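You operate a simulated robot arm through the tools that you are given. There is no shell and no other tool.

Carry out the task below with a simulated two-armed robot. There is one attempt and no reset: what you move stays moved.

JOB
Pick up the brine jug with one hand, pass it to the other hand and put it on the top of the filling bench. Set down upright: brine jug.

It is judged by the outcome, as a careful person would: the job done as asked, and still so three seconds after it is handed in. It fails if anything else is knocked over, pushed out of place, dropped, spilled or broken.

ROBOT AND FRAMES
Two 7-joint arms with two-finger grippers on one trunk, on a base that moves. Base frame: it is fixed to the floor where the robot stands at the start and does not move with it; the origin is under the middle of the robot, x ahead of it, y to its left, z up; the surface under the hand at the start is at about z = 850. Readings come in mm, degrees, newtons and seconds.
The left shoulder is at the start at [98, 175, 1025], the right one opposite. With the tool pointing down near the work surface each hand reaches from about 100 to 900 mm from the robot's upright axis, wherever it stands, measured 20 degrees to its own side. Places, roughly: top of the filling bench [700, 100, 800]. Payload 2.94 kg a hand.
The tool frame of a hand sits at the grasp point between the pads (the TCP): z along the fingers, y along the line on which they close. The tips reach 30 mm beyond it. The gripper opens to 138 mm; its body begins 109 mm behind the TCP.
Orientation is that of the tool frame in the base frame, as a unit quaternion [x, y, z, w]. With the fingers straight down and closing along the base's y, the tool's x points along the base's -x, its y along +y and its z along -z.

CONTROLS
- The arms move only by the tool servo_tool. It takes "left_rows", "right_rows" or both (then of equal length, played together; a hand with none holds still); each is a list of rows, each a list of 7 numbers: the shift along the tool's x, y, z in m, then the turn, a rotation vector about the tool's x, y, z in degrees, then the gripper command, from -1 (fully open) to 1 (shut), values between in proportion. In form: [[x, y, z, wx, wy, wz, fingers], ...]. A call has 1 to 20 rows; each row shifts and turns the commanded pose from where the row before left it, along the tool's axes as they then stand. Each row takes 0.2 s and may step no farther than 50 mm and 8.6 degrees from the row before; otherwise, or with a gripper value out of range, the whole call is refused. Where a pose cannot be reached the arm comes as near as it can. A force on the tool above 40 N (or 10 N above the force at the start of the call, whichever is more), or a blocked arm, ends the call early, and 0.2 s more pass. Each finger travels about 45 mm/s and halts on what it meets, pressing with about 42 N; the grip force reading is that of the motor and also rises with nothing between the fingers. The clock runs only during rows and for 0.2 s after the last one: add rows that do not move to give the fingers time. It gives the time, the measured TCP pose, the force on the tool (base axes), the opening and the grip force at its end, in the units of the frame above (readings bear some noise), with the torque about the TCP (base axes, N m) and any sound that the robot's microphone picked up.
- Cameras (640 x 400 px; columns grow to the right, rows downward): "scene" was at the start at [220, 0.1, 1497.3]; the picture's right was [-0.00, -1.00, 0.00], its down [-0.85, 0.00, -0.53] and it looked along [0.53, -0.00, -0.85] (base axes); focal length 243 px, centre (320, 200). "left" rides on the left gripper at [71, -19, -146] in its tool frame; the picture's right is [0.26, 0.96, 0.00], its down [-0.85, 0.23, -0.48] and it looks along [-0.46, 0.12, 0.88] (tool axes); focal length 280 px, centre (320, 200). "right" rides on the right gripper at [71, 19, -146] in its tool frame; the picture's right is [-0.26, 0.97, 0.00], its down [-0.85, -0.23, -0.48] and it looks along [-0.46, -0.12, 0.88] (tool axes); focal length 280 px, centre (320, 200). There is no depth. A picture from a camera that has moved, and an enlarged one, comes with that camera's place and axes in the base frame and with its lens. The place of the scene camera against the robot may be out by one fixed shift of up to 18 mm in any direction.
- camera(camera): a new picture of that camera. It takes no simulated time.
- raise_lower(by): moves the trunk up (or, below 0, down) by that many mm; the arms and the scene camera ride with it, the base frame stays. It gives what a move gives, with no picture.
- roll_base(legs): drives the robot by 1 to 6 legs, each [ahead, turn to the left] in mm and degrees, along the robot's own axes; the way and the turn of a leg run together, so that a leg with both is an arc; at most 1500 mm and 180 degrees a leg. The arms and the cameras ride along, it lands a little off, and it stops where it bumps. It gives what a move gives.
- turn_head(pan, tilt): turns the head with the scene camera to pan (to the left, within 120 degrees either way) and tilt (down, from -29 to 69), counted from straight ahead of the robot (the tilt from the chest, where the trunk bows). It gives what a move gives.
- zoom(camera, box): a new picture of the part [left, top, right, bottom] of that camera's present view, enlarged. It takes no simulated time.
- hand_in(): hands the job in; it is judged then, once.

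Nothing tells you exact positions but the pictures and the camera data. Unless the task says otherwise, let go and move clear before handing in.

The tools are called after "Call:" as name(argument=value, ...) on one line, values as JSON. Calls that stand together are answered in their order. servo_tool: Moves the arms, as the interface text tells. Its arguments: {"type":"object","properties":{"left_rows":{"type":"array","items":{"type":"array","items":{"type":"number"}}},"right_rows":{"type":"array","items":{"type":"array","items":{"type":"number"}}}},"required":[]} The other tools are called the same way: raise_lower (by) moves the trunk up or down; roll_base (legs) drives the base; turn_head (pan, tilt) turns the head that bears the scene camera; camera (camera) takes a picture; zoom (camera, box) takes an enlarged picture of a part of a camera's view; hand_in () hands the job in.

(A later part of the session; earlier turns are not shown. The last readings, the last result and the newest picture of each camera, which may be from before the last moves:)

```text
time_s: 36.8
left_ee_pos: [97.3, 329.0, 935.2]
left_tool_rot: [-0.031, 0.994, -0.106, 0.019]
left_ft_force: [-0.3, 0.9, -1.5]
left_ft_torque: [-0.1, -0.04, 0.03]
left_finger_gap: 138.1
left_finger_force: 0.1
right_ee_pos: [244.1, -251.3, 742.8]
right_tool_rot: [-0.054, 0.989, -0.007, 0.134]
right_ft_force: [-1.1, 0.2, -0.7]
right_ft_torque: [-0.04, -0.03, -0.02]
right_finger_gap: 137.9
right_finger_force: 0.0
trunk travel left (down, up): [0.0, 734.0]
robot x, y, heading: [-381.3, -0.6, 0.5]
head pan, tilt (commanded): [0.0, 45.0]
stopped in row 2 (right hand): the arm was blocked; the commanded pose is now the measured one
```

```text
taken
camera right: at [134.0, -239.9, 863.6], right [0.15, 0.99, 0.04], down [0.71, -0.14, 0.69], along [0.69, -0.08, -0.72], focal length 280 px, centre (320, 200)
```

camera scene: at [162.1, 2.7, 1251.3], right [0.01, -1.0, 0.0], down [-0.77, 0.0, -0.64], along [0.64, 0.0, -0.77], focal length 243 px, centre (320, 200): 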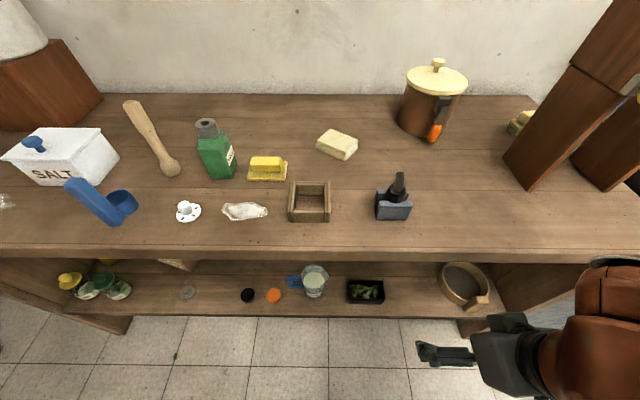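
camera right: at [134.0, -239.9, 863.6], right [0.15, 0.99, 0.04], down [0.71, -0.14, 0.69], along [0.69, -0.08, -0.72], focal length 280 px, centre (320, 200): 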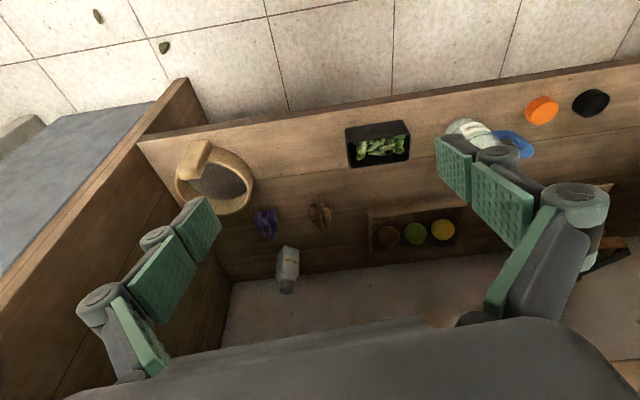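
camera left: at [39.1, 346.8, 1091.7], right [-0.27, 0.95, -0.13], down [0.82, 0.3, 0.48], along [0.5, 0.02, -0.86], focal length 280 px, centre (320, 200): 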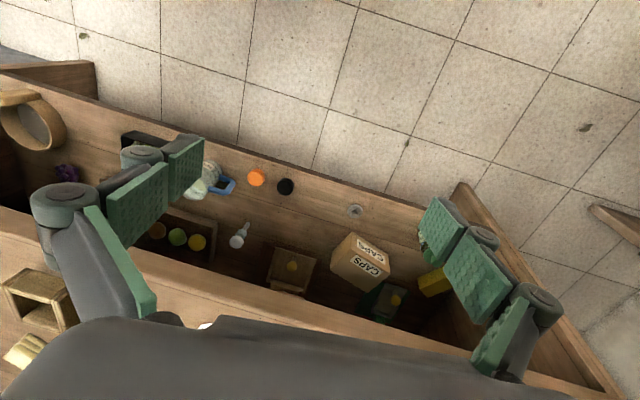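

The trunk has bowed forward and the turn was reported blocked, so I will hold still and read the settled state before commanding more.

Call:
servo_tool(right_rows=[[0, 0, 0, 0, 0, 0, -1], [0, 0, 0, 0, 0, 0, -1], [0, 0, 0, 0, 0, 0, -1], [0, 0, 0, 0, 0, 0, -1]])

Call:
camera(camera="scene")

Call:
servo_tool(right_rows=[[0, 0, 0, 0, 0, 0, -1], [0, 0, 0, 0, 0, 0, -1], [0, 0, 0, 0, 0, 0, -1], [0, 0, 0, 0, 0, 0, -1]])

Call:
camera(camera="scene")

```text
time_s: 37.1
left_ee_pos: [46.1, 323.1, 935.8]
left_tool_rot: [-0.058, 0.99, -0.126, 0.03]
left_ft_force: [0.0, 0.6, -1.2]
left_ft_torque: [-0.11, 0.02, -0.05]
left_finger_gap: 138.1
left_finger_force: 0.0
right_ee_pos: [182.4, -257.0, 778.5]
right_tool_rot: [-0.036, 0.983, -0.016, 0.177]
right_ft_force: [0.1, 1.0, -0.7]
right_ft_torque: [-0.08, 0.04, -0.02]
right_finger_gap: 137.7
right_finger_force: 0.0
trunk travel left (down, up): [0.0, 734.0]
robot x, y, heading: [-385.7, 0.8, 0.2]
head pan, tilt (commanded): [0.0, 45.0]
stopped in row 1 (left hand): the arm was blocked; the commanded pose is now the measured one
```

```text
taken
camera scene: at [163.0, 3.2, 1251.0], right [0.01, -1.0, 0.0], down [-0.77, -0.01, -0.64], along [0.64, 0.0, -0.77], focal length 243 px, centre (320, 200)
```

scene: 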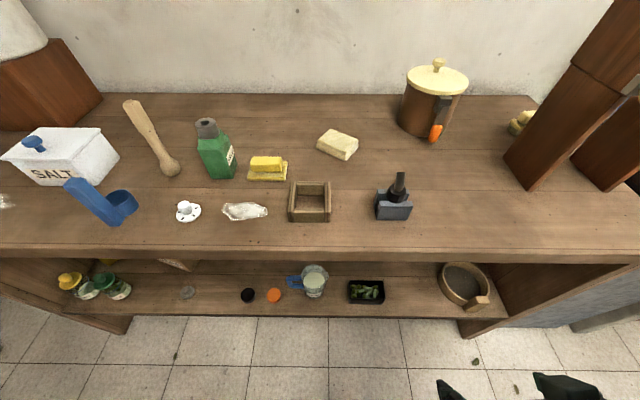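

```text
time_s: 37.5
left_ee_pos: [-14.5, 319.3, 957.3]
left_tool_rot: [-0.103, 0.98, -0.147, 0.089]
left_ft_force: [-0.1, 0.8, -0.8]
left_ft_torque: [-0.1, 0.04, -0.03]
left_finger_gap: 138.0
left_finger_force: 0.0
right_ee_pos: [100.9, -263.2, 809.3]
right_tool_rot: [-0.035, 0.971, -0.029, 0.235]
right_ft_force: [1.0, 1.1, -1.7]
right_ft_torque: [-0.02, 0.09, -0.03]
right_finger_gap: 137.9
right_finger_force: 0.1
trunk travel left (down, up): [0.0, 734.0]
robot x, y, heading: [-378.2, -0.5, 0.5]
head pan, tilt (commanded): [0.0, 45.0]
stopped in row 1 (left hand): the arm was blocked; the commanded pose is now the measured one
```

```text
taken
camera scene: at [116.8, 2.8, 1264.0], right [0.01, -1.0, 0.0], down [-0.74, -0.01, -0.67], along [0.67, 0.0, -0.74], focal length 243 px, centre (320, 200)
```

scene: 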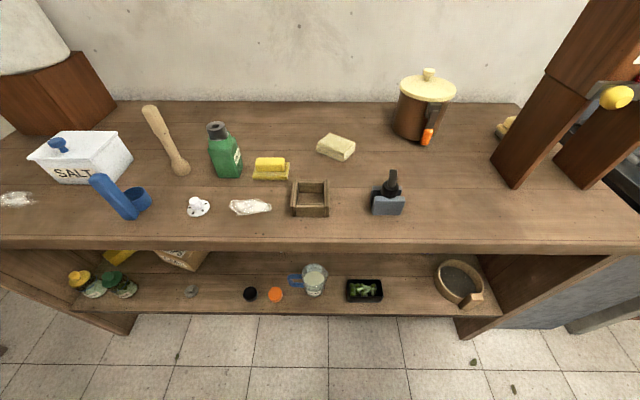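

The body is rocking forward and back, so leaning this low with arms extended is poorly balanced. I will hold for a moment to let it settle, then raise the trunk.

Call:
servo_tool(right_rows=[[0, 0, 0, 0, 0, 0, -1], [0, 0, 0, 0, 0, 0, -1]])

Call:
servo_tool(right_rows=[[0, 0, 0, 0, 0, 0, -1], [0, 0, 0, 0, 0, 0, -1]])

Call:
servo_tool(right_rows=[[0, 0, 0, 0, 0, 0, -1], [0, 0, 0, 0, 0, 0, -1], [0, 0, 0, 0, 0, 0, -1], [0, 0, 0, 0, 0, 0, -1]])

Call:
camera(camera="scene")

```text
time_s: 38.1
left_ee_pos: [-19.7, 315.3, 951.1]
left_tool_rot: [-0.053, 0.988, -0.134, 0.053]
left_ft_force: [-1.4, 0.0, -0.5]
left_ft_torque: [0.05, -0.02, 0.07]
left_finger_gap: 138.0
left_finger_force: 0.1
right_ee_pos: [127.9, -258.4, 802.6]
right_tool_rot: [-0.039, 0.977, -0.016, 0.209]
right_ft_force: [-0.4, 0.5, 0.4]
right_ft_torque: [-0.02, -0.09, -0.04]
right_finger_gap: 138.1
right_finger_force: 0.0
trunk travel left (down, up): [0.0, 734.0]
robot x, y, heading: [-385.5, -6.7, 0.2]
head pan, tilt (commanded): [0.0, 45.0]
```

```text
time_s: 38.7
left_ee_pos: [-53.0, 315.0, 958.5]
left_tool_rot: [-0.051, 0.987, -0.135, 0.071]
left_ft_force: [-2.5, 0.4, -0.4]
left_ft_torque: [0.01, -0.35, 0.06]
left_finger_gap: 138.0
left_finger_force: 0.0
right_ee_pos: [99.9, -258.2, 815.8]
right_tool_rot: [-0.04, 0.972, -0.018, 0.229]
right_ft_force: [-1.2, 0.0, 0.5]
right_ft_torque: [0.02, -0.1, -0.02]
right_finger_gap: 137.6
right_finger_force: 0.0
trunk travel left (down, up): [0.0, 734.0]
robot x, y, heading: [-385.5, -2.5, 0.2]
head pan, tilt (commanded): [0.0, 45.0]
```

```text
time_s: 39.7
left_ee_pos: [-36.2, 319.1, 956.3]
left_tool_rot: [-0.051, 0.987, -0.131, 0.072]
left_ft_force: [-0.7, 0.0, 0.4]
left_ft_torque: [0.0, -0.04, 0.0]
left_finger_gap: 137.9
left_finger_force: 0.1
right_ee_pos: [113.7, -258.6, 807.5]
right_tool_rot: [-0.04, 0.975, -0.017, 0.218]
right_ft_force: [0.2, -0.2, -0.3]
right_ft_torque: [-0.02, 0.03, 0.0]
right_finger_gap: 138.2
right_finger_force: 0.0
trunk travel left (down, up): [0.0, 734.0]
robot x, y, heading: [-382.6, 0.0, 0.3]
head pan, tilt (commanded): [0.0, 45.0]
```

```text
taken
camera scene: at [52.5, 0.8, 1279.6], right [0.01, -1.0, 0.0], down [-0.71, 0.0, -0.71], along [0.71, 0.0, -0.71], focal length 243 px, centre (320, 200)
```

scene: 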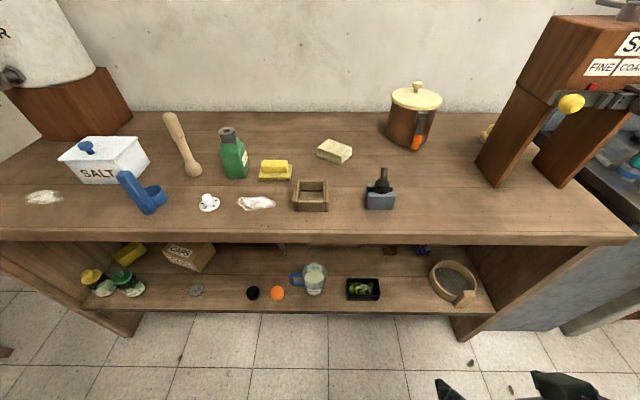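

It has settled upright again: the whole robot tips forward when the chest is low and the arms reach far out. I will raise the trunk back so the shoulders sit over the base, and later work from closer in.

Call:
raise_lower(by=100)

Call:
camera(camera="scene")

```text
time_s: 41.0
left_ee_pos: [-35.4, 321.4, 1055.4]
left_tool_rot: [-0.05, 0.988, -0.128, 0.072]
left_ft_force: [0.2, -0.4, -0.1]
left_ft_torque: [0.01, 0.03, 0.0]
left_finger_gap: 138.0
left_finger_force: 0.0
right_ee_pos: [115.8, -257.4, 907.4]
right_tool_rot: [-0.039, 0.975, -0.017, 0.217]
right_ft_force: [0.0, 0.4, -0.5]
right_ft_torque: [0.02, 0.0, -0.03]
right_finger_gap: 138.1
right_finger_force: 0.0
trunk travel left (down, up): [-100.0, 634.0]
robot x, y, heading: [-383.0, -4.3, 0.4]
head pan, tilt (commanded): [0.0, 45.0]
```

```text
taken
camera scene: at [-53.9, 0.2, 1401.6], right [0.01, -1.0, 0.0], down [-0.71, 0.0, -0.71], along [0.71, 0.0, -0.71], focal length 243 px, centre (320, 200)
```

scene: 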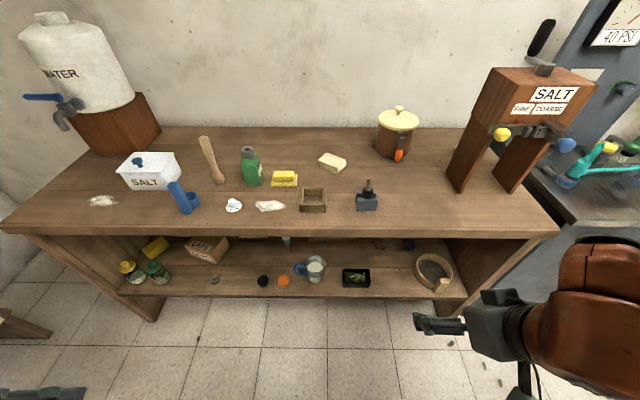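

At this height the chest sits 100 mm farther back. I will raise it another 100 mm to the starting height, where the robot is steadier, then lower the right hand in the open space in front before driving closer.

Call:
raise_lower(by=100)

Call:
servo_tool(right_rows=[[0, 0, 0, 0, 0, 0, -1], [0, 0, 0, 0, 0, 0, -1], [0, 0, 0, 0, 0, 0, -1]])

```text
time_s: 42.3
left_ee_pos: [-35.4, 319.7, 1156.0]
left_tool_rot: [-0.052, 0.988, -0.128, 0.072]
left_ft_force: [0.7, 0.0, 0.2]
left_ft_torque: [0.02, 0.03, -0.03]
left_finger_gap: 137.9
left_finger_force: 0.0
right_ee_pos: [115.5, -259.1, 1007.9]
right_tool_rot: [-0.039, 0.975, -0.017, 0.219]
right_ft_force: [0.2, 0.5, 0.0]
right_ft_torque: [-0.01, 0.01, 0.02]
right_finger_gap: 138.0
right_finger_force: 0.0
trunk travel left (down, up): [-200.0, 534.0]
robot x, y, heading: [-383.7, -0.8, 0.2]
head pan, tilt (commanded): [0.0, 45.0]
```

```text
time_s: 43.1
left_ee_pos: [-35.4, 320.5, 1156.0]
left_tool_rot: [-0.051, 0.988, -0.128, 0.072]
left_ft_force: [-0.9, -0.3, -0.3]
left_ft_torque: [0.02, 0.0, 0.0]
left_finger_gap: 138.2
left_finger_force: 0.0
right_ee_pos: [115.4, -258.4, 1007.3]
right_tool_rot: [-0.038, 0.975, -0.017, 0.219]
right_ft_force: [-0.1, -1.1, 0.0]
right_ft_torque: [-0.04, 0.02, 0.0]
right_finger_gap: 138.0
right_finger_force: 0.0
trunk travel left (down, up): [-200.0, 534.0]
robot x, y, heading: [-379.4, 0.9, 0.3]
head pan, tilt (commanded): [0.0, 45.0]
```

The robot is steady. I will now turn the right hand to its grasp attitude, pointing forward-left and 30° down with the closing line horizontal, while still high and clear.

Call:
servo_tool(right_rows=[[0, 0, 0, -4.51, -3.7, -4.466, -1], [0, 0, 0, -4.51, -3.7, -4.466, -1], [0, 0, 0, -4.51, -3.7, -4.466, -1], [0, 0, 0, -4.51, -3.7, -4.466, -1], [0, 0, 0, -4.51, -3.7, -4.466, -1], [0, 0, 0, -4.51, -3.7, -4.466, -1], [0, 0, 0, -4.51, -3.7, -4.466, -1], [0, 0, 0, -4.51, -3.7, -4.466, -1], [0, 0, 0, -4.51, -3.7, -4.466, -1], [0, 0, 0, 0, 0, 0, -1], [0, 0, 0, 0, 0, 0, -1], [0, 0, 0, 0, 0, 0, -1]])

Call:
camera(camera="scene")

```text
time_s: 45.7
left_ee_pos: [-37.2, 319.7, 1157.6]
left_tool_rot: [-0.051, 0.988, -0.128, 0.073]
left_ft_force: [-0.9, 0.1, 0.3]
left_ft_torque: [0.02, 0.0, 0.01]
left_finger_gap: 138.0
left_finger_force: 0.1
right_ee_pos: [47.6, -234.3, 1028.2]
right_tool_rot: [-0.393, 0.79, 0.224, 0.413]
right_ft_force: [-0.1, -0.2, -0.4]
right_ft_torque: [-0.02, 0.0, -0.06]
right_finger_gap: 138.0
right_finger_force: 0.0
right hand out of reach, approached as far as the arm can: row 7, 8, 9
trunk travel left (down, up): [-200.0, 534.0]
robot x, y, heading: [-386.2, -2.1, 0.2]
head pan, tilt (commanded): [0.0, 45.0]
```

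```text
taken
camera scene: at [-150.7, -0.5, 1514.8], right [0.01, -1.0, 0.0], down [-0.71, 0.0, -0.71], along [0.71, 0.0, -0.71], focal length 243 px, centre (320, 200)
```

scene: 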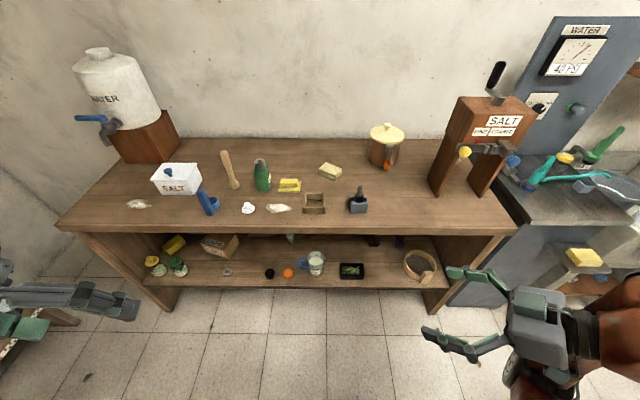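

The hand got to about yaw 55°, pitch 34° down, near its joint limit at this spot, which is close enough. Now I move it down toward jug height in the open space and see how the reach changes.

Call:
servo_tool(right_rows=[[0.0261, 0.0011, 0.0288, 0, 0, 0, -1], [0.0261, 0.0011, 0.0288, 0, 0, 0, -1], [0.0261, 0.0011, 0.0288, 0, 0, 0, -1], [0.0261, 0.0011, 0.0288, 0, 0, 0, -1], [0.0261, 0.0011, 0.0288, 0, 0, 0, -1], [0.0261, 0.0011, 0.0288, 0, 0, 0, -1], [0.0261, 0.0011, 0.0288, 0, 0, 0, -1], [0, 0, 0, 0, 0, 0, -1], [0, 0, 0, 0, 0, 0, -1]])

Call:
camera(camera="scene")

```text
time_s: 47.7
left_ee_pos: [-35.9, 321.5, 1157.2]
left_tool_rot: [-0.051, 0.988, -0.127, 0.074]
left_ft_force: [0.6, 0.1, -0.8]
left_ft_torque: [-0.01, 0.01, 0.01]
left_finger_gap: 138.3
left_finger_force: 0.1
right_ee_pos: [16.2, -198.8, 965.5]
right_tool_rot: [-0.395, 0.79, 0.225, 0.412]
right_ft_force: [0.4, 0.8, 1.1]
right_ft_torque: [-0.01, 0.01, 0.01]
right_finger_gap: 138.1
right_finger_force: 0.0
right hand out of reach, approached as far as the arm can: row 1, 2, 3, 4, 5, 6, 7
trunk travel left (down, up): [-200.0, 534.0]
robot x, y, heading: [-384.3, -1.6, 0.1]
head pan, tilt (commanded): [0.0, 45.0]
```

```text
taken
camera scene: at [-150.6, -0.2, 1514.7], right [0.01, -1.0, 0.0], down [-0.71, 0.0, -0.71], along [0.71, 0.0, -0.71], focal length 243 px, centre (320, 200)
```

scene: 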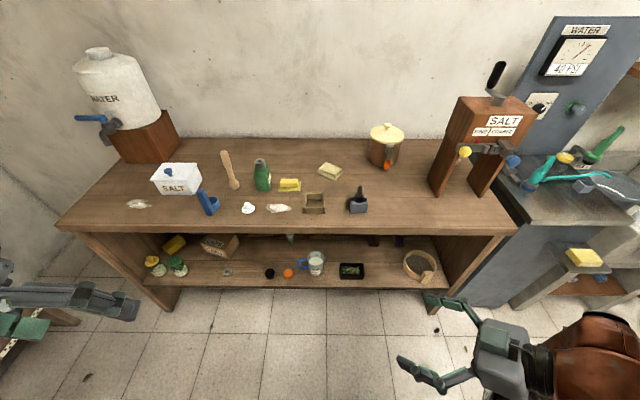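

The arm is stuck near a joint limit in this attitude. I will look at the right arm to understand its elbow and wrist configuration.

Call:
turn_head(pan=-50, tilt=55)

Call:
camera(camera="scene")

Call:
turn_head(pan=50, tilt=55)

Call:
camera(camera="scene")

```text
time_s: 48.9
left_ee_pos: [-36.1, 320.0, 1157.4]
left_tool_rot: [-0.052, 0.988, -0.128, 0.073]
left_ft_force: [-0.7, 0.2, 0.3]
left_ft_torque: [-0.01, 0.01, 0.04]
left_finger_gap: 138.0
left_finger_force: 0.0
right_ee_pos: [15.7, -198.4, 964.9]
right_tool_rot: [-0.395, 0.79, 0.225, 0.412]
right_ft_force: [0.0, 0.1, 0.4]
right_ft_torque: [-0.03, -0.05, 0.0]
right_finger_gap: 137.9
right_finger_force: 0.1
trunk travel left (down, up): [-200.0, 534.0]
robot x, y, heading: [-383.9, 0.1, 0.3]
head pan, tilt (commanded): [-50.0, 55.0]
```

```text
taken
camera scene: at [-185.2, -55.6, 1501.3], right [-0.76, -0.65, 0.0], down [-0.53, 0.62, -0.57], along [0.37, -0.44, -0.82], focal length 243 px, centre (320, 200)
```

scene: 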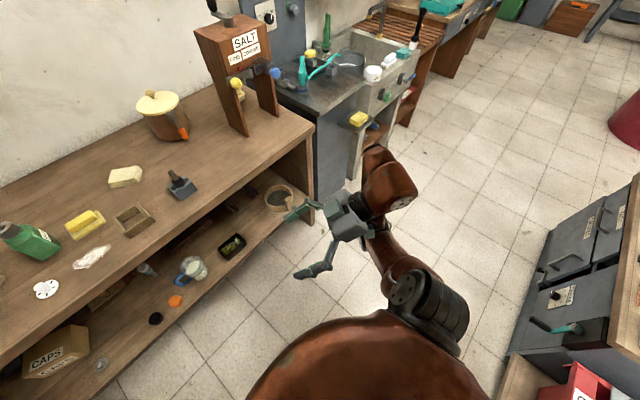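

```text
time_s: 50.7
left_ee_pos: [-35.7, 320.8, 1157.2]
left_tool_rot: [-0.051, 0.988, -0.127, 0.072]
left_ft_force: [0.6, -0.3, 0.4]
left_ft_torque: [-0.02, -0.02, 0.03]
left_finger_gap: 138.0
left_finger_force: 0.0
right_ee_pos: [15.6, -199.4, 965.0]
right_tool_rot: [-0.395, 0.79, 0.225, 0.412]
right_ft_force: [-0.6, -0.9, -0.1]
right_ft_torque: [0.0, -0.04, -0.01]
right_finger_gap: 138.0
right_finger_force: 0.0
trunk travel left (down, up): [-200.0, 534.0]
robot x, y, heading: [-382.7, -0.2, 0.3]
head pan, tilt (commanded): [50.0, 55.0]
```

```text
taken
camera scene: at [-185.9, 54.8, 1501.3], right [0.77, -0.64, 0.0], down [-0.52, -0.63, -0.57], along [0.37, 0.44, -0.82], focal length 243 px, centre (320, 200)
```

scene: 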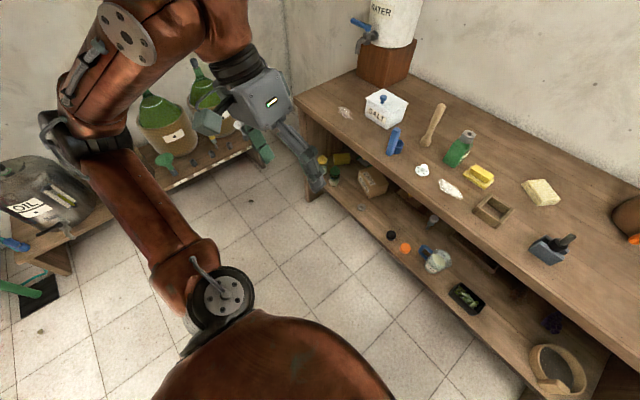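

The right arm is folded tightly with the hand turned far inward. I will turn the hand back to a smaller yaw of about 25° and see whether the arm can then go down freely.

Call:
servo_tool(right_rows=[[0, 0, 0, 6.2, 0, 4.2, -1], [0, 0, 0, 6.2, 0, 4.2, -1], [0, 0, 0, 6.2, 0, 4.2, -1], [0, 0, 0, 6.2, 0, 4.2, -1], [0, 0, 0, 0, 0, 0, -1], [0, 0, 0, 0, 0, 0, -1]])

```text
time_s: 52.1
left_ee_pos: [-35.1, 320.8, 1156.3]
left_tool_rot: [-0.051, 0.988, -0.128, 0.073]
left_ft_force: [0.5, -0.3, -1.0]
left_ft_torque: [0.0, 0.01, -0.03]
left_finger_gap: 138.1
left_finger_force: 0.1
right_ee_pos: [44.5, -278.7, 972.4]
right_tool_rot: [-0.208, 0.858, 0.127, 0.452]
right_ft_force: [-0.4, -0.1, 0.9]
right_ft_torque: [-0.01, 0.0, -0.02]
right_finger_gap: 137.8
right_finger_force: 0.0
right hand out of reach, approached as far as the arm can: row 1, 2, 3, 4
trunk travel left (down, up): [-200.0, 534.0]
robot x, y, heading: [-383.1, -1.4, 0.1]
head pan, tilt (commanded): [50.0, 55.0]
```

The commanded point is still being limited. I will look at the right arm again from the head to understand the geometry.

Call:
turn_head(pan=-60, tilt=45)

Call:
camera(camera="scene")

Call:
camera(camera="left")

Call:
camera(camera="right")

```text
time_s: 54.0
left_ee_pos: [-37.5, 320.1, 1156.6]
left_tool_rot: [-0.051, 0.988, -0.128, 0.072]
left_ft_force: [0.1, -0.6, -0.2]
left_ft_torque: [0.02, 0.0, -0.02]
left_finger_gap: 138.0
left_finger_force: 0.1
right_ee_pos: [43.0, -278.3, 972.8]
right_tool_rot: [-0.207, 0.858, 0.128, 0.451]
right_ft_force: [-0.5, -0.5, 0.4]
right_ft_torque: [-0.01, -0.03, -0.04]
right_finger_gap: 138.3
right_finger_force: 0.0
trunk travel left (down, up): [-200.0, 534.0]
robot x, y, heading: [-382.6, -0.5, 0.3]
head pan, tilt (commanded): [-60.0, 45.0]
```

```text
taken
camera scene: at [-190.9, -70.9, 1514.7], right [-0.86, -0.51, 0.0], down [-0.36, 0.61, -0.71], along [0.36, -0.61, -0.71], focal length 243 px, centre (320, 200)
```

scene: 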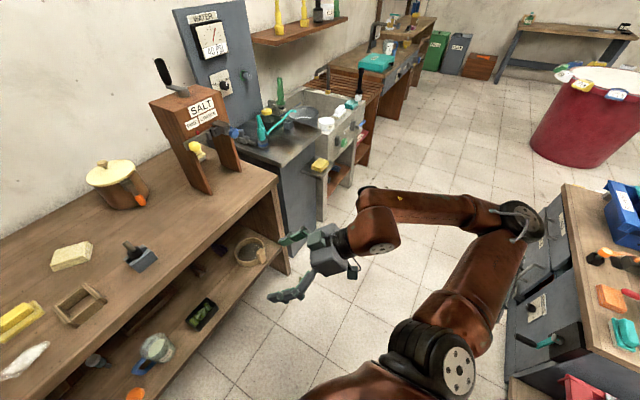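

```text
taken
camera left: at [-127.0, 329.6, 1291.3], right [-0.34, 0.9, -0.28], down [0.74, 0.44, 0.51], along [0.58, -0.04, -0.81], focal length 280 px, centre (320, 200)
```

left: 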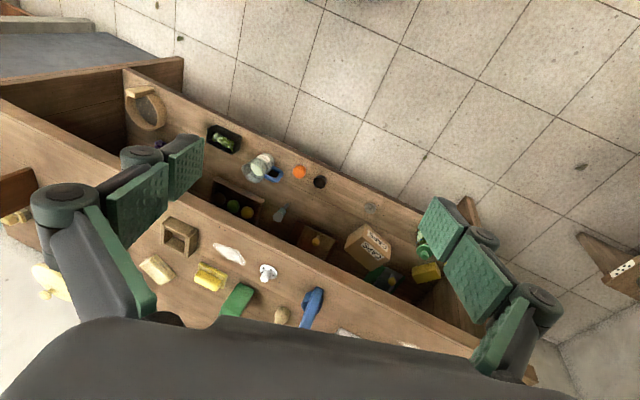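

```text
taken
camera right: at [-107.4, -337.8, 997.3], right [-0.32, 0.91, 0.25], down [0.19, -0.19, 0.96], along [0.93, 0.36, -0.12], focal length 280 px, centre (320, 200)
```

right: 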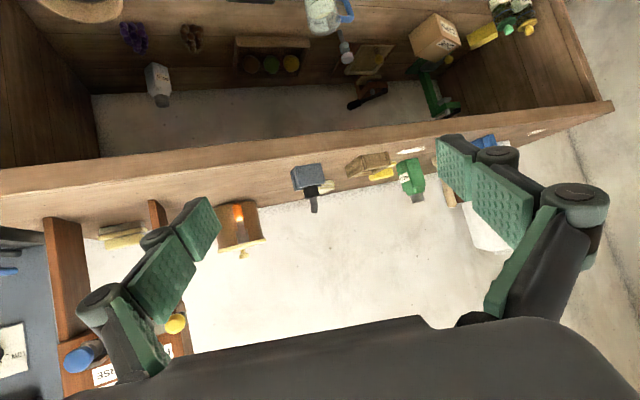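

The elbow is folded almost to its limit with the hand too close to the shoulder. Extending the hand forward should free the arm, so I move it 100 mm ahead and check.

Call:
servo_tool(right_rows=[[-0.0168, -0.0157, 0.0241, 0, 0, 0, -1], [-0.0168, -0.0157, 0.0241, 0, 0, 0, -1], [-0.0168, -0.0157, 0.0241, 0, 0, 0, -1], [0, 0, 0, 0, 0, 0, -1], [0, 0, 0, 0, 0, 0, -1], [0, 0, 0, 0, 0, 0, -1]])

```text
time_s: 55.4
left_ee_pos: [-37.1, 319.9, 1156.6]
left_tool_rot: [-0.05, 0.988, -0.128, 0.073]
left_ft_force: [0.1, -0.9, 0.2]
left_ft_torque: [-0.03, -0.04, 0.04]
left_finger_gap: 138.0
left_finger_force: 0.1
right_ee_pos: [146.7, -281.4, 973.3]
right_tool_rot: [-0.196, 0.862, 0.125, 0.45]
right_ft_force: [-0.7, 0.0, 0.0]
right_ft_torque: [0.01, 0.02, 0.01]
right_finger_gap: 138.1
right_finger_force: 0.1
trunk travel left (down, up): [-200.0, 534.0]
robot x, y, heading: [-384.6, -4.2, 0.5]
head pan, tilt (commanded): [-60.0, 45.0]
```

That freed the arm and it tracked exactly. Now I lower the hand by 250 mm in the open space in front of the bench.

Call:
servo_tool(right_rows=[[0.0238, 0.003, 0.0286, 0, 0, 0, -1], [0.0238, 0.003, 0.0286, 0, 0, 0, -1], [0.0238, 0.003, 0.0286, 0, 0, 0, -1], [0.0238, 0.003, 0.0286, 0, 0, 0, -1], [0.0238, 0.003, 0.0286, 0, 0, 0, -1], [0.0238, 0.003, 0.0286, 0, 0, 0, -1], [0.0238, 0.003, 0.0286, 0, 0, 0, -1], [0, 0, 0, 0, 0, 0, -1], [0, 0, 0, 0, 0, 0, -1], [0, 0, 0, 0, 0, 0, -1]])

Call:
camera(camera="scene")

```text
time_s: 57.6
left_ee_pos: [-36.2, 319.9, 1156.3]
left_tool_rot: [-0.051, 0.988, -0.129, 0.073]
left_ft_force: [0.2, 0.0, 0.0]
left_ft_torque: [0.0, 0.0, 0.0]
left_finger_gap: 138.1
left_finger_force: 0.0
right_ee_pos: [194.1, -219.7, 725.9]
right_tool_rot: [-0.197, 0.861, 0.126, 0.452]
right_ft_force: [0.8, 0.6, 0.1]
right_ft_torque: [-0.02, 0.02, 0.03]
right_finger_gap: 138.0
right_finger_force: 0.0
trunk travel left (down, up): [-200.0, 534.0]
robot x, y, heading: [-381.9, -0.6, 0.5]
head pan, tilt (commanded): [-60.0, 45.0]
```

```text
taken
camera scene: at [-190.9, -70.9, 1514.8], right [-0.86, -0.5, 0.0], down [-0.36, 0.61, -0.71], along [0.36, -0.61, -0.71], focal length 243 px, centre (320, 200)
```

scene: 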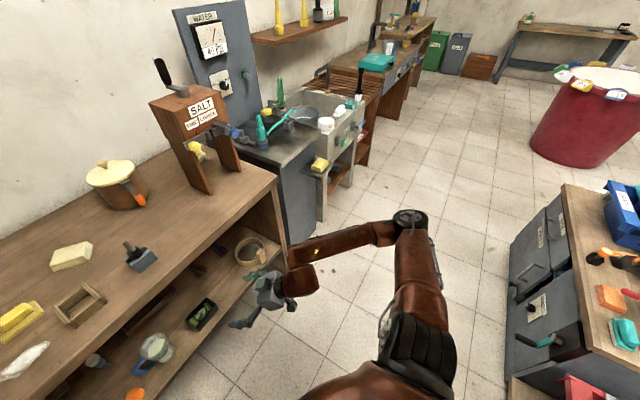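

The arm follows well and the body stays steady. I continue down to about z = 500.

Call:
servo_tool(right_rows=[[0.0217, 0.007, 0.0257, 0, 0, 0, -1], [0.0217, 0.007, 0.0257, 0, 0, 0, -1], [0.0217, 0.007, 0.0257, 0, 0, 0, -1], [0.0217, 0.007, 0.0257, 0, 0, 0, -1], [0.0217, 0.007, 0.0257, 0, 0, 0, -1], [0.0217, 0.007, 0.0257, 0, 0, 0, -1], [0.0217, 0.007, 0.0257, 0, 0, 0, -1], [0, 0, 0, 0, 0, 0, -1], [0, 0, 0, 0, 0, 0, -1], [0, 0, 0, 0, 0, 0, -1]])

Call:
camera(camera="scene")

Call:
camera(camera="right")

```text
time_s: 59.8
left_ee_pos: [-35.5, 319.9, 1156.8]
left_tool_rot: [-0.051, 0.988, -0.128, 0.073]
left_ft_force: [0.3, -0.2, 0.3]
left_ft_torque: [-0.01, -0.01, -0.01]
left_finger_gap: 138.1
left_finger_force: 0.0
right_ee_pos: [224.9, -143.5, 498.3]
right_tool_rot: [-0.196, 0.862, 0.125, 0.451]
right_ft_force: [-0.4, -0.5, -0.4]
right_ft_torque: [-0.01, -0.01, 0.02]
right_finger_gap: 138.0
right_finger_force: 0.1
trunk travel left (down, up): [-200.0, 534.0]
robot x, y, heading: [-387.9, -3.7, 0.3]
head pan, tilt (commanded): [-60.0, 45.0]
```

```text
taken
camera scene: at [-190.9, -70.8, 1514.7], right [-0.86, -0.5, 0.0], down [-0.36, 0.61, -0.71], along [0.36, -0.61, -0.71], focal length 243 px, centre (320, 200)
```

scene: 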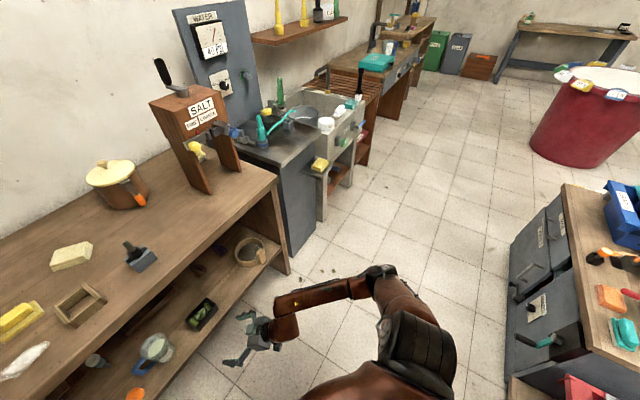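

```text
taken
camera right: at [71.9, -199.4, 522.6], right [-0.3, 0.92, 0.25], down [0.2, -0.2, 0.96], along [0.93, 0.34, -0.12], focal length 280 px, centre (320, 200)
```

right: 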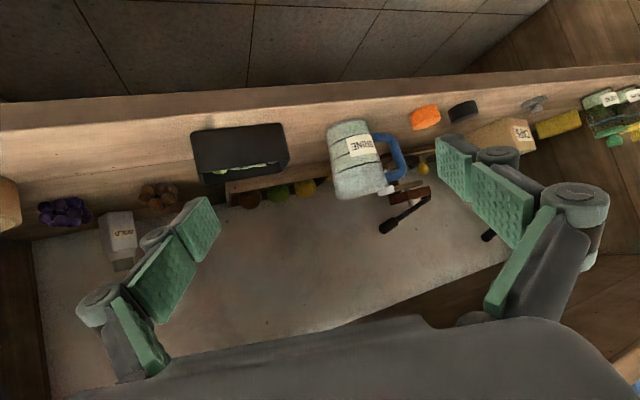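

The jug is confirmed at about (480, 25), z 353–481, and the arm works well down here. I will now try the larger inward yaw at this height, still in open space.

Call:
servo_tool(right_rows=[[0, 0, 0, -5.36, 0.25, -3.66, -1], [0, 0, 0, -5.36, 0.25, -3.66, -1], [0, 0, 0, -5.36, 0.25, -3.66, -1], [0, 0, 0, -5.36, 0.25, -3.66, -1], [0, 0, 0, 0, 0, 0, -1], [0, 0, 0, 0, 0, 0, -1], [0, 0, 0, 0, 0, 0, -1]])

```text
time_s: 61.4
left_ee_pos: [-36.1, 320.6, 1157.4]
left_tool_rot: [-0.05, 0.988, -0.128, 0.072]
left_ft_force: [0.6, -0.2, -0.2]
left_ft_torque: [0.0, 0.0, -0.01]
left_finger_gap: 137.9
left_finger_force: 0.0
right_ee_pos: [226.1, -142.7, 498.6]
right_tool_rot: [-0.385, 0.796, 0.222, 0.411]
right_ft_force: [0.1, -0.2, 0.1]
right_ft_torque: [0.04, 0.02, -0.01]
right_finger_gap: 138.0
right_finger_force: 0.0
trunk travel left (down, up): [-200.0, 534.0]
robot x, y, heading: [-377.6, -2.6, 0.4]
head pan, tilt (commanded): [-60.0, 45.0]
```

The turn to yaw 54°, pitch 34° was reached. I now rehearse the grasp posture relative to the body in free space, to make sure the arm can reach it once the base is closer.

Call:
servo_tool(right_rows=[[0.0005, 0.0209, 0.0286, 0, 0, 0, -1], [0.0005, 0.0209, 0.0286, 0, 0, 0, -1], [0.0005, 0.0209, 0.0286, 0, 0, 0, -1], [0.0005, 0.0209, 0.0286, 0, 0, 0, -1], [0.0005, 0.0209, 0.0286, 0, 0, 0, -1], [0, 0, 0, 0, 0, 0, -1], [0, 0, 0, 0, 0, 0, -1], [0, 0, 0, 0, 0, 0, -1]])

Call:
turn_head(pan=-25, tilt=50)

Call:
camera(camera="scene")

Call:
camera(camera="right")

```text
time_s: 63.2
left_ee_pos: [-35.9, 321.0, 1155.9]
left_tool_rot: [-0.051, 0.988, -0.128, 0.072]
left_ft_force: [-0.6, -0.2, 0.7]
left_ft_torque: [0.01, 0.06, -0.01]
left_finger_gap: 138.0
left_finger_force: 0.0
right_ee_pos: [212.2, 17.0, 417.3]
right_tool_rot: [-0.384, 0.796, 0.222, 0.411]
right_ft_force: [-0.4, 0.0, 0.2]
right_ft_torque: [-0.03, 0.04, -0.02]
right_finger_gap: 137.9
right_finger_force: 0.1
trunk travel left (down, up): [-200.0, 534.0]
robot x, y, heading: [-379.6, -1.6, 0.1]
head pan, tilt (commanded): [-60.0, 45.0]
```

```text
time_s: 64.2
left_ee_pos: [-36.2, 320.6, 1156.4]
left_tool_rot: [-0.052, 0.988, -0.127, 0.072]
left_ft_force: [-0.1, 0.1, 0.1]
left_ft_torque: [0.0, -0.02, 0.01]
left_finger_gap: 138.0
left_finger_force: 0.0
right_ee_pos: [213.2, 18.8, 418.5]
right_tool_rot: [-0.386, 0.795, 0.223, 0.411]
right_ft_force: [0.3, 0.5, -0.1]
right_ft_torque: [0.0, 0.02, 0.02]
right_finger_gap: 138.1
right_finger_force: 0.0
trunk travel left (down, up): [-200.0, 534.0]
robot x, y, heading: [-383.4, 3.6, -0.0]
head pan, tilt (commanded): [-25.0, 50.0]
```

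```text
taken
camera scene: at [-161.9, -32.7, 1507.8], right [-0.42, -0.91, 0.0], down [-0.7, 0.32, -0.64], along [0.58, -0.27, -0.77], focal length 243 px, centre (320, 200)
```

scene: 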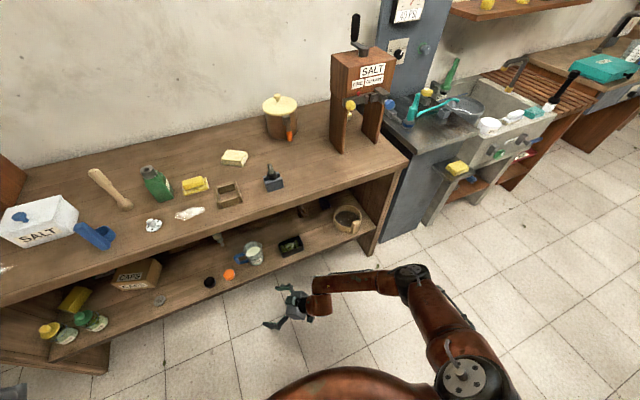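

```text
taken
camera right: at [99.2, -99.2, 441.3], right [-0.67, 0.7, 0.25], down [0.26, -0.09, 0.96], along [0.69, 0.71, -0.12], focal length 280 px, centre (320, 200)
```

right: 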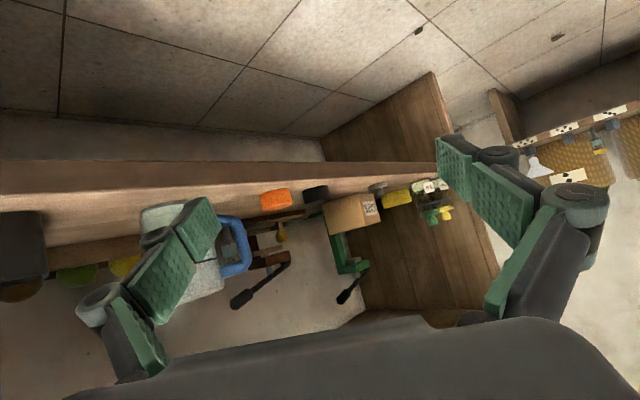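

The grasp posture is reachable and the elbow will stay in front of the bench edge. I back the hand off 170 mm along its pointing direction, then drive forward in short legs.

Call:
servo_tool(right_rows=[[0, 0, -0.034, 0, 0, 0, -1], [0, 0, -0.034, 0, 0, 0, -1], [0, 0, -0.034, 0, 0, 0, -1], [0, 0, -0.034, 0, 0, 0, -1], [0, 0, -0.034, 0, 0, 0, -1], [0, 0, 0, 0, 0, 0, -1], [0, 0, 0, 0, 0, 0, -1]])

Call:
roll_base(legs=[[60, 0]])

Call:
servo_tool(right_rows=[[0, 0, 0, 0, 0, 0, -1], [0, 0, 0, 0, 0, 0, -1], [0, 0, 0, 0, 0, 0, -1]])

```text
time_s: 65.8
left_ee_pos: [-36.4, 318.7, 1156.4]
left_tool_rot: [-0.051, 0.988, -0.128, 0.072]
left_ft_force: [0.2, 0.8, -1.7]
left_ft_torque: [0.0, 0.01, 0.04]
left_finger_gap: 138.3
left_finger_force: 0.0
right_ee_pos: [129.9, -100.4, 515.4]
right_tool_rot: [-0.385, 0.796, 0.222, 0.411]
right_ft_force: [-0.4, 0.2, -0.1]
right_ft_torque: [0.0, 0.02, -0.01]
right_finger_gap: 138.0
right_finger_force: 0.1
trunk travel left (down, up): [-200.0, 534.0]
robot x, y, heading: [-382.6, 0.9, 0.4]
head pan, tilt (commanded): [-25.0, 50.0]
```

```text
time_s: 66.7
left_ee_pos: [27.5, 320.7, 1155.9]
left_tool_rot: [-0.051, 0.988, -0.128, 0.071]
left_ft_force: [2.2, 0.5, -0.3]
left_ft_torque: [-0.03, 0.18, -0.07]
left_finger_gap: 138.3
left_finger_force: 0.1
right_ee_pos: [192.8, -100.4, 515.3]
right_tool_rot: [-0.385, 0.796, 0.222, 0.411]
right_ft_force: [0.0, -1.0, -1.1]
right_ft_torque: [0.03, -0.01, 0.05]
right_finger_gap: 137.7
right_finger_force: 0.1
trunk travel left (down, up): [-200.0, 534.0]
robot x, y, heading: [-323.6, 2.3, 0.4]
head pan, tilt (commanded): [-25.0, 50.0]
```

```text
time_s: 67.5
left_ee_pos: [25.0, 321.5, 1157.3]
left_tool_rot: [-0.051, 0.988, -0.127, 0.072]
left_ft_force: [0.0, 0.3, 0.1]
left_ft_torque: [-0.02, 0.01, -0.02]
left_finger_gap: 137.9
left_finger_force: 0.1
right_ee_pos: [191.4, -99.5, 515.9]
right_tool_rot: [-0.386, 0.795, 0.223, 0.411]
right_ft_force: [-0.8, 0.5, 0.6]
right_ft_torque: [0.01, 0.0, 0.01]
right_finger_gap: 138.1
right_finger_force: 0.1
trunk travel left (down, up): [-200.0, 534.0]
robot x, y, heading: [-321.7, -1.6, 0.4]
head pan, tilt (commanded): [-25.0, 50.0]
```

Driving is steady in this posture. I continue forward in short legs to bring the hand to its standoff point.

Call:
roll_base(legs=[[60, 0]])

Call:
roll_base(legs=[[60, 0]])

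Call:
servo_tool(right_rows=[[0, 0, 0, 0, 0, 0, -1], [0, 0, 0, 0, 0, 0, -1], [0, 0, 0, 0, 0, 0, -1]])

Call:
camera(camera="right")

Call:
camera(camera="scene")

```text
time_s: 68.5
left_ee_pos: [86.9, 321.1, 1154.2]
left_tool_rot: [-0.051, 0.988, -0.128, 0.07]
left_ft_force: [1.2, -0.3, -0.7]
left_ft_torque: [-0.02, 0.13, -0.06]
left_finger_gap: 138.0
left_finger_force: 0.0
right_ee_pos: [249.3, -98.9, 514.3]
right_tool_rot: [-0.386, 0.796, 0.223, 0.41]
right_ft_force: [1.2, 0.3, -0.4]
right_ft_torque: [0.05, 0.04, 0.01]
right_finger_gap: 137.8
right_finger_force: 0.0
trunk travel left (down, up): [-200.0, 534.0]
robot x, y, heading: [-260.4, -3.5, 0.2]
head pan, tilt (commanded): [-25.0, 50.0]
```

```text
time_s: 69.5
left_ee_pos: [144.2, 322.3, 1155.1]
left_tool_rot: [-0.052, 0.988, -0.128, 0.07]
left_ft_force: [0.7, 1.0, -0.4]
left_ft_torque: [-0.05, 0.17, -0.06]
left_finger_gap: 137.9
left_finger_force: 0.1
right_ee_pos: [310.8, -98.6, 515.7]
right_tool_rot: [-0.385, 0.795, 0.223, 0.412]
right_ft_force: [0.9, -0.7, -0.6]
right_ft_torque: [0.04, -0.02, 0.04]
right_finger_gap: 138.4
right_finger_force: 0.0
trunk travel left (down, up): [-200.0, 534.0]
robot x, y, heading: [-204.2, -0.7, 0.4]
head pan, tilt (commanded): [-25.0, 50.0]
```

```text
time_s: 70.3
left_ee_pos: [144.5, 322.0, 1154.6]
left_tool_rot: [-0.05, 0.988, -0.128, 0.071]
left_ft_force: [0.5, 0.4, -1.0]
left_ft_torque: [0.0, 0.0, 0.01]
left_finger_gap: 137.6
left_finger_force: 0.1
right_ee_pos: [310.3, -98.1, 515.5]
right_tool_rot: [-0.385, 0.795, 0.223, 0.412]
right_ft_force: [0.4, -0.5, -0.1]
right_ft_torque: [-0.01, 0.01, -0.02]
right_finger_gap: 137.9
right_finger_force: 0.1
trunk travel left (down, up): [-200.0, 534.0]
robot x, y, heading: [-204.4, -0.8, 0.7]
head pan, tilt (commanded): [-25.0, 50.0]
```

```text
taken
camera right: at [196.0, -215.1, 539.5], right [-0.67, 0.7, 0.25], down [0.26, -0.09, 0.96], along [0.69, 0.71, -0.12], focal length 280 px, centre (320, 200)
```

right: 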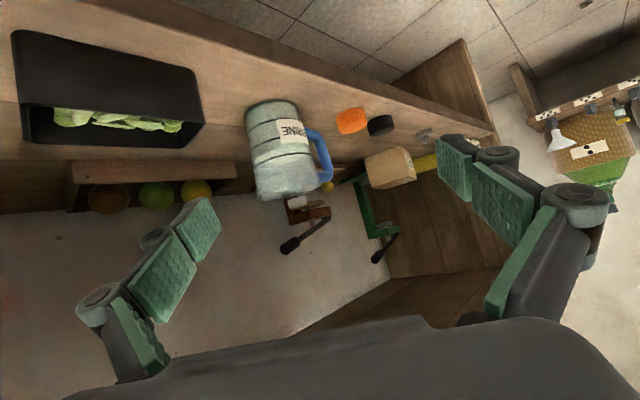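

```text
taken
camera scene: at [17.1, -30.9, 1507.7], right [-0.42, -0.91, 0.0], down [-0.7, 0.32, -0.64], along [0.58, -0.27, -0.77], focal length 243 px, centre (320, 200)
```

scene: 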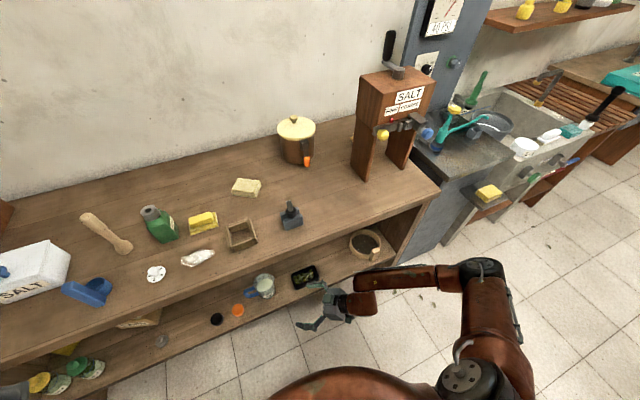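

The hand is in front of the shelf and the jug is in clear view. I zoom in on the wrist camera to refine the jug position.

Call:
zoom(camera="right", box=[210, 75, 370, 225])

```text
2.67 times, centred on (290, 150) of right
camera zoom: at [196.0, -215.1, 539.5], right [-0.67, 0.7, 0.25], down [0.26, -0.09, 0.96], along [0.69, 0.71, -0.12], focal length 748 px, centre (400, 333)
```

zoom: 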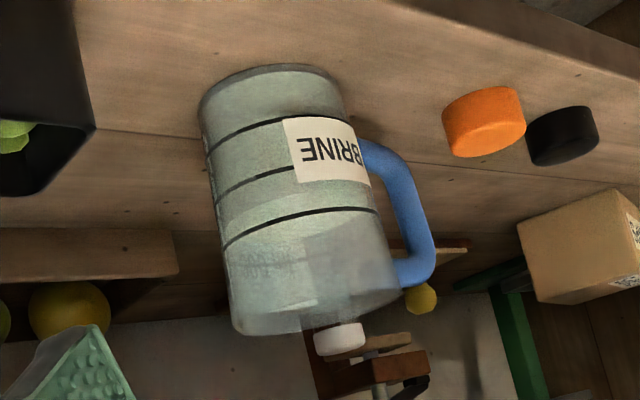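

The jug axis is best estimated at (473, 24), base z ≈ 357 and rim z ≈ 477, so I aim the grasp point at (466, 14, 421). One more short drive leg brings the standoff into line.

Call:
roll_base(legs=[[65, 0]])

Call:
servo_tool(right_rows=[[0, 0, 0, 0, 0, 0, -1], [0, 0, 0, 0, 0, 0, -1], [0, 0, 0, 0, 0, 0, -1]])

Call:
camera(camera="right")

Call:
zoom(camera="right", box=[130, 75, 290, 225])

Call:
turn_head(pan=-10, tilt=65)

Call:
camera(camera="scene")

```text
time_s: 71.2
left_ee_pos: [210.5, 321.7, 1156.3]
left_tool_rot: [-0.051, 0.988, -0.128, 0.07]
left_ft_force: [0.4, -1.1, -1.0]
left_ft_torque: [-0.03, 0.08, -0.08]
left_finger_gap: 137.8
left_finger_force: 0.0
right_ee_pos: [373.8, -98.8, 515.1]
right_tool_rot: [-0.384, 0.796, 0.222, 0.412]
right_ft_force: [0.2, 0.3, -1.2]
right_ft_torque: [0.06, 0.0, 0.01]
right_finger_gap: 138.0
right_finger_force: 0.0
trunk travel left (down, up): [-200.0, 534.0]
robot x, y, heading: [-136.2, 3.0, 0.4]
head pan, tilt (commanded): [-25.0, 50.0]
```

```text
time_s: 72.0
left_ee_pos: [207.4, 322.0, 1155.9]
left_tool_rot: [-0.05, 0.988, -0.128, 0.071]
left_ft_force: [0.5, 0.0, -1.1]
left_ft_torque: [0.0, 0.0, 0.01]
left_finger_gap: 138.3
left_finger_force: 0.0
right_ee_pos: [373.9, -99.5, 516.2]
right_tool_rot: [-0.385, 0.795, 0.222, 0.412]
right_ft_force: [0.0, -0.6, 0.1]
right_ft_torque: [0.0, -0.01, 0.01]
right_finger_gap: 137.8
right_finger_force: 0.0
trunk travel left (down, up): [-200.0, 534.0]
robot x, y, heading: [-138.8, 1.0, 0.7]
head pan, tilt (commanded): [-25.0, 50.0]
```

```text
taken
camera right: at [260.2, -215.2, 539.6], right [-0.67, 0.7, 0.25], down [0.26, -0.09, 0.96], along [0.69, 0.71, -0.12], focal length 280 px, centre (320, 200)
```

right: 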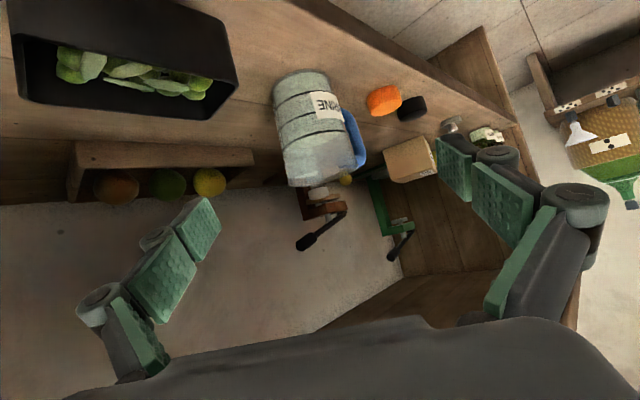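

```text
2.67 times, centred on (210, 150) of right
camera zoom: at [260.2, -215.2, 539.6], right [-0.67, 0.7, 0.25], down [0.26, -0.09, 0.96], along [0.69, 0.71, -0.12], focal length 748 px, centre (613, 333)
```

zoom: 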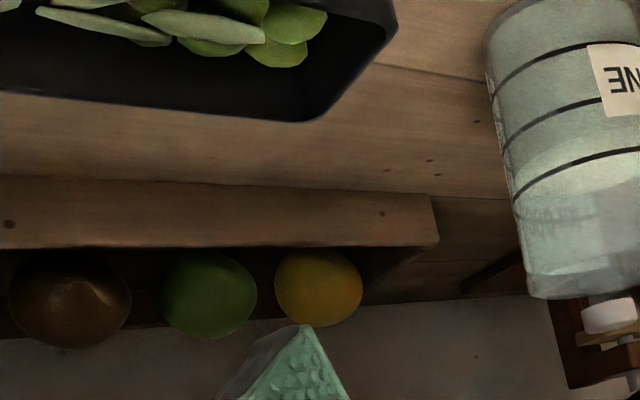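

```text
time_s: 72.8
left_ee_pos: [208.7, 322.0, 1155.3]
left_tool_rot: [-0.051, 0.988, -0.128, 0.071]
left_ft_force: [0.5, -0.1, -0.5]
left_ft_torque: [0.01, 0.01, 0.03]
left_finger_gap: 138.0
left_finger_force: 0.1
right_ee_pos: [374.1, -97.8, 516.2]
right_tool_rot: [-0.385, 0.796, 0.222, 0.412]
right_ft_force: [-0.6, 0.6, 1.1]
right_ft_torque: [-0.03, -0.02, -0.01]
right_finger_gap: 138.0
right_finger_force: 0.1
trunk travel left (down, up): [-200.0, 534.0]
robot x, y, heading: [-140.9, -3.8, 0.7]
head pan, tilt (commanded): [-10.0, 65.0]
```

```text
taken
camera scene: at [71.2, -9.0, 1489.7], right [-0.17, -0.99, 0.0], down [-0.89, 0.15, -0.42], along [0.42, -0.07, -0.91], focal length 243 px, centre (320, 200)
```

scene: 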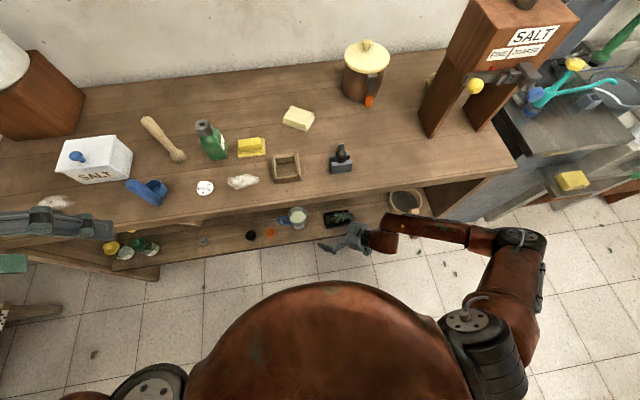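

The standoff pose is good; the jug lies about 156 mm ahead along the pointing direction and 9 mm to one side. I correct sideways and advance 95 mm, then check before straddling the jug.

Call:
servo_tool(right_rows=[[0, -0.0045, 0.015, 0, 0, 0, -1], [0, -0.0045, 0.02, 0, 0, 0, -1], [0, 0, 0.02, 0, 0, 0, -1], [0, 0, 0.02, 0, 0, 0, -1], [0, 0, 0.02, 0, 0, 0, -1], [0, 0, 0, 0, 0, 0, -1], [0, 0, 0, 0, 0, 0, -1]])

Call:
camera(camera="right")

Call:
zoom(camera="scene", box=[240, 180, 400, 280])

```text
time_s: 74.4
left_ee_pos: [207.4, 323.0, 1155.6]
left_tool_rot: [-0.05, 0.988, -0.128, 0.071]
left_ft_force: [-0.2, -0.8, 0.0]
left_ft_torque: [0.04, 0.0, 0.04]
left_finger_gap: 137.9
left_finger_force: 0.0
right_ee_pos: [427.6, -40.3, 461.7]
right_tool_rot: [-0.385, 0.796, 0.222, 0.411]
right_ft_force: [0.6, 0.5, 0.1]
right_ft_torque: [0.04, -0.01, -0.01]
right_finger_gap: 138.3
right_finger_force: 0.1
trunk travel left (down, up): [-200.0, 534.0]
robot x, y, heading: [-139.5, 0.8, 0.1]
head pan, tilt (commanded): [-10.0, 65.0]
```

```text
taken
camera right: at [313.5, -156.9, 485.7], right [-0.67, 0.7, 0.25], down [0.26, -0.09, 0.96], along [0.69, 0.71, -0.12], focal length 280 px, centre (320, 200)
```

right: 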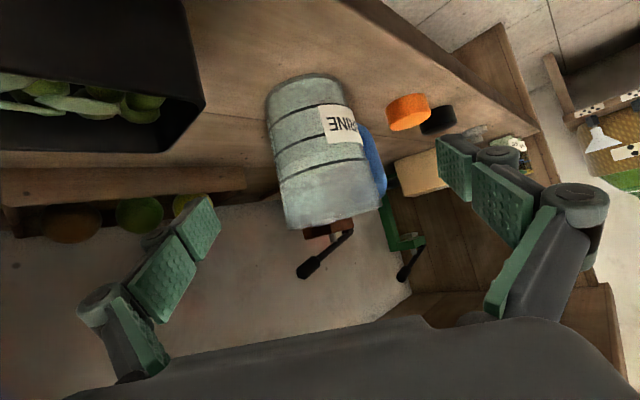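

```text
4.00 times, centred on (320, 230) of scene
camera zoom: at [71.1, -8.8, 1489.7], right [-0.17, -0.99, 0.0], down [-0.89, 0.15, -0.42], along [0.42, -0.07, -0.91], focal length 971 px, centre (320, 80)
```

zoom: 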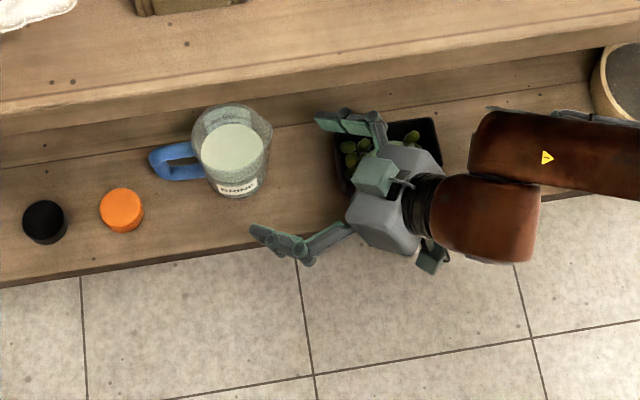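

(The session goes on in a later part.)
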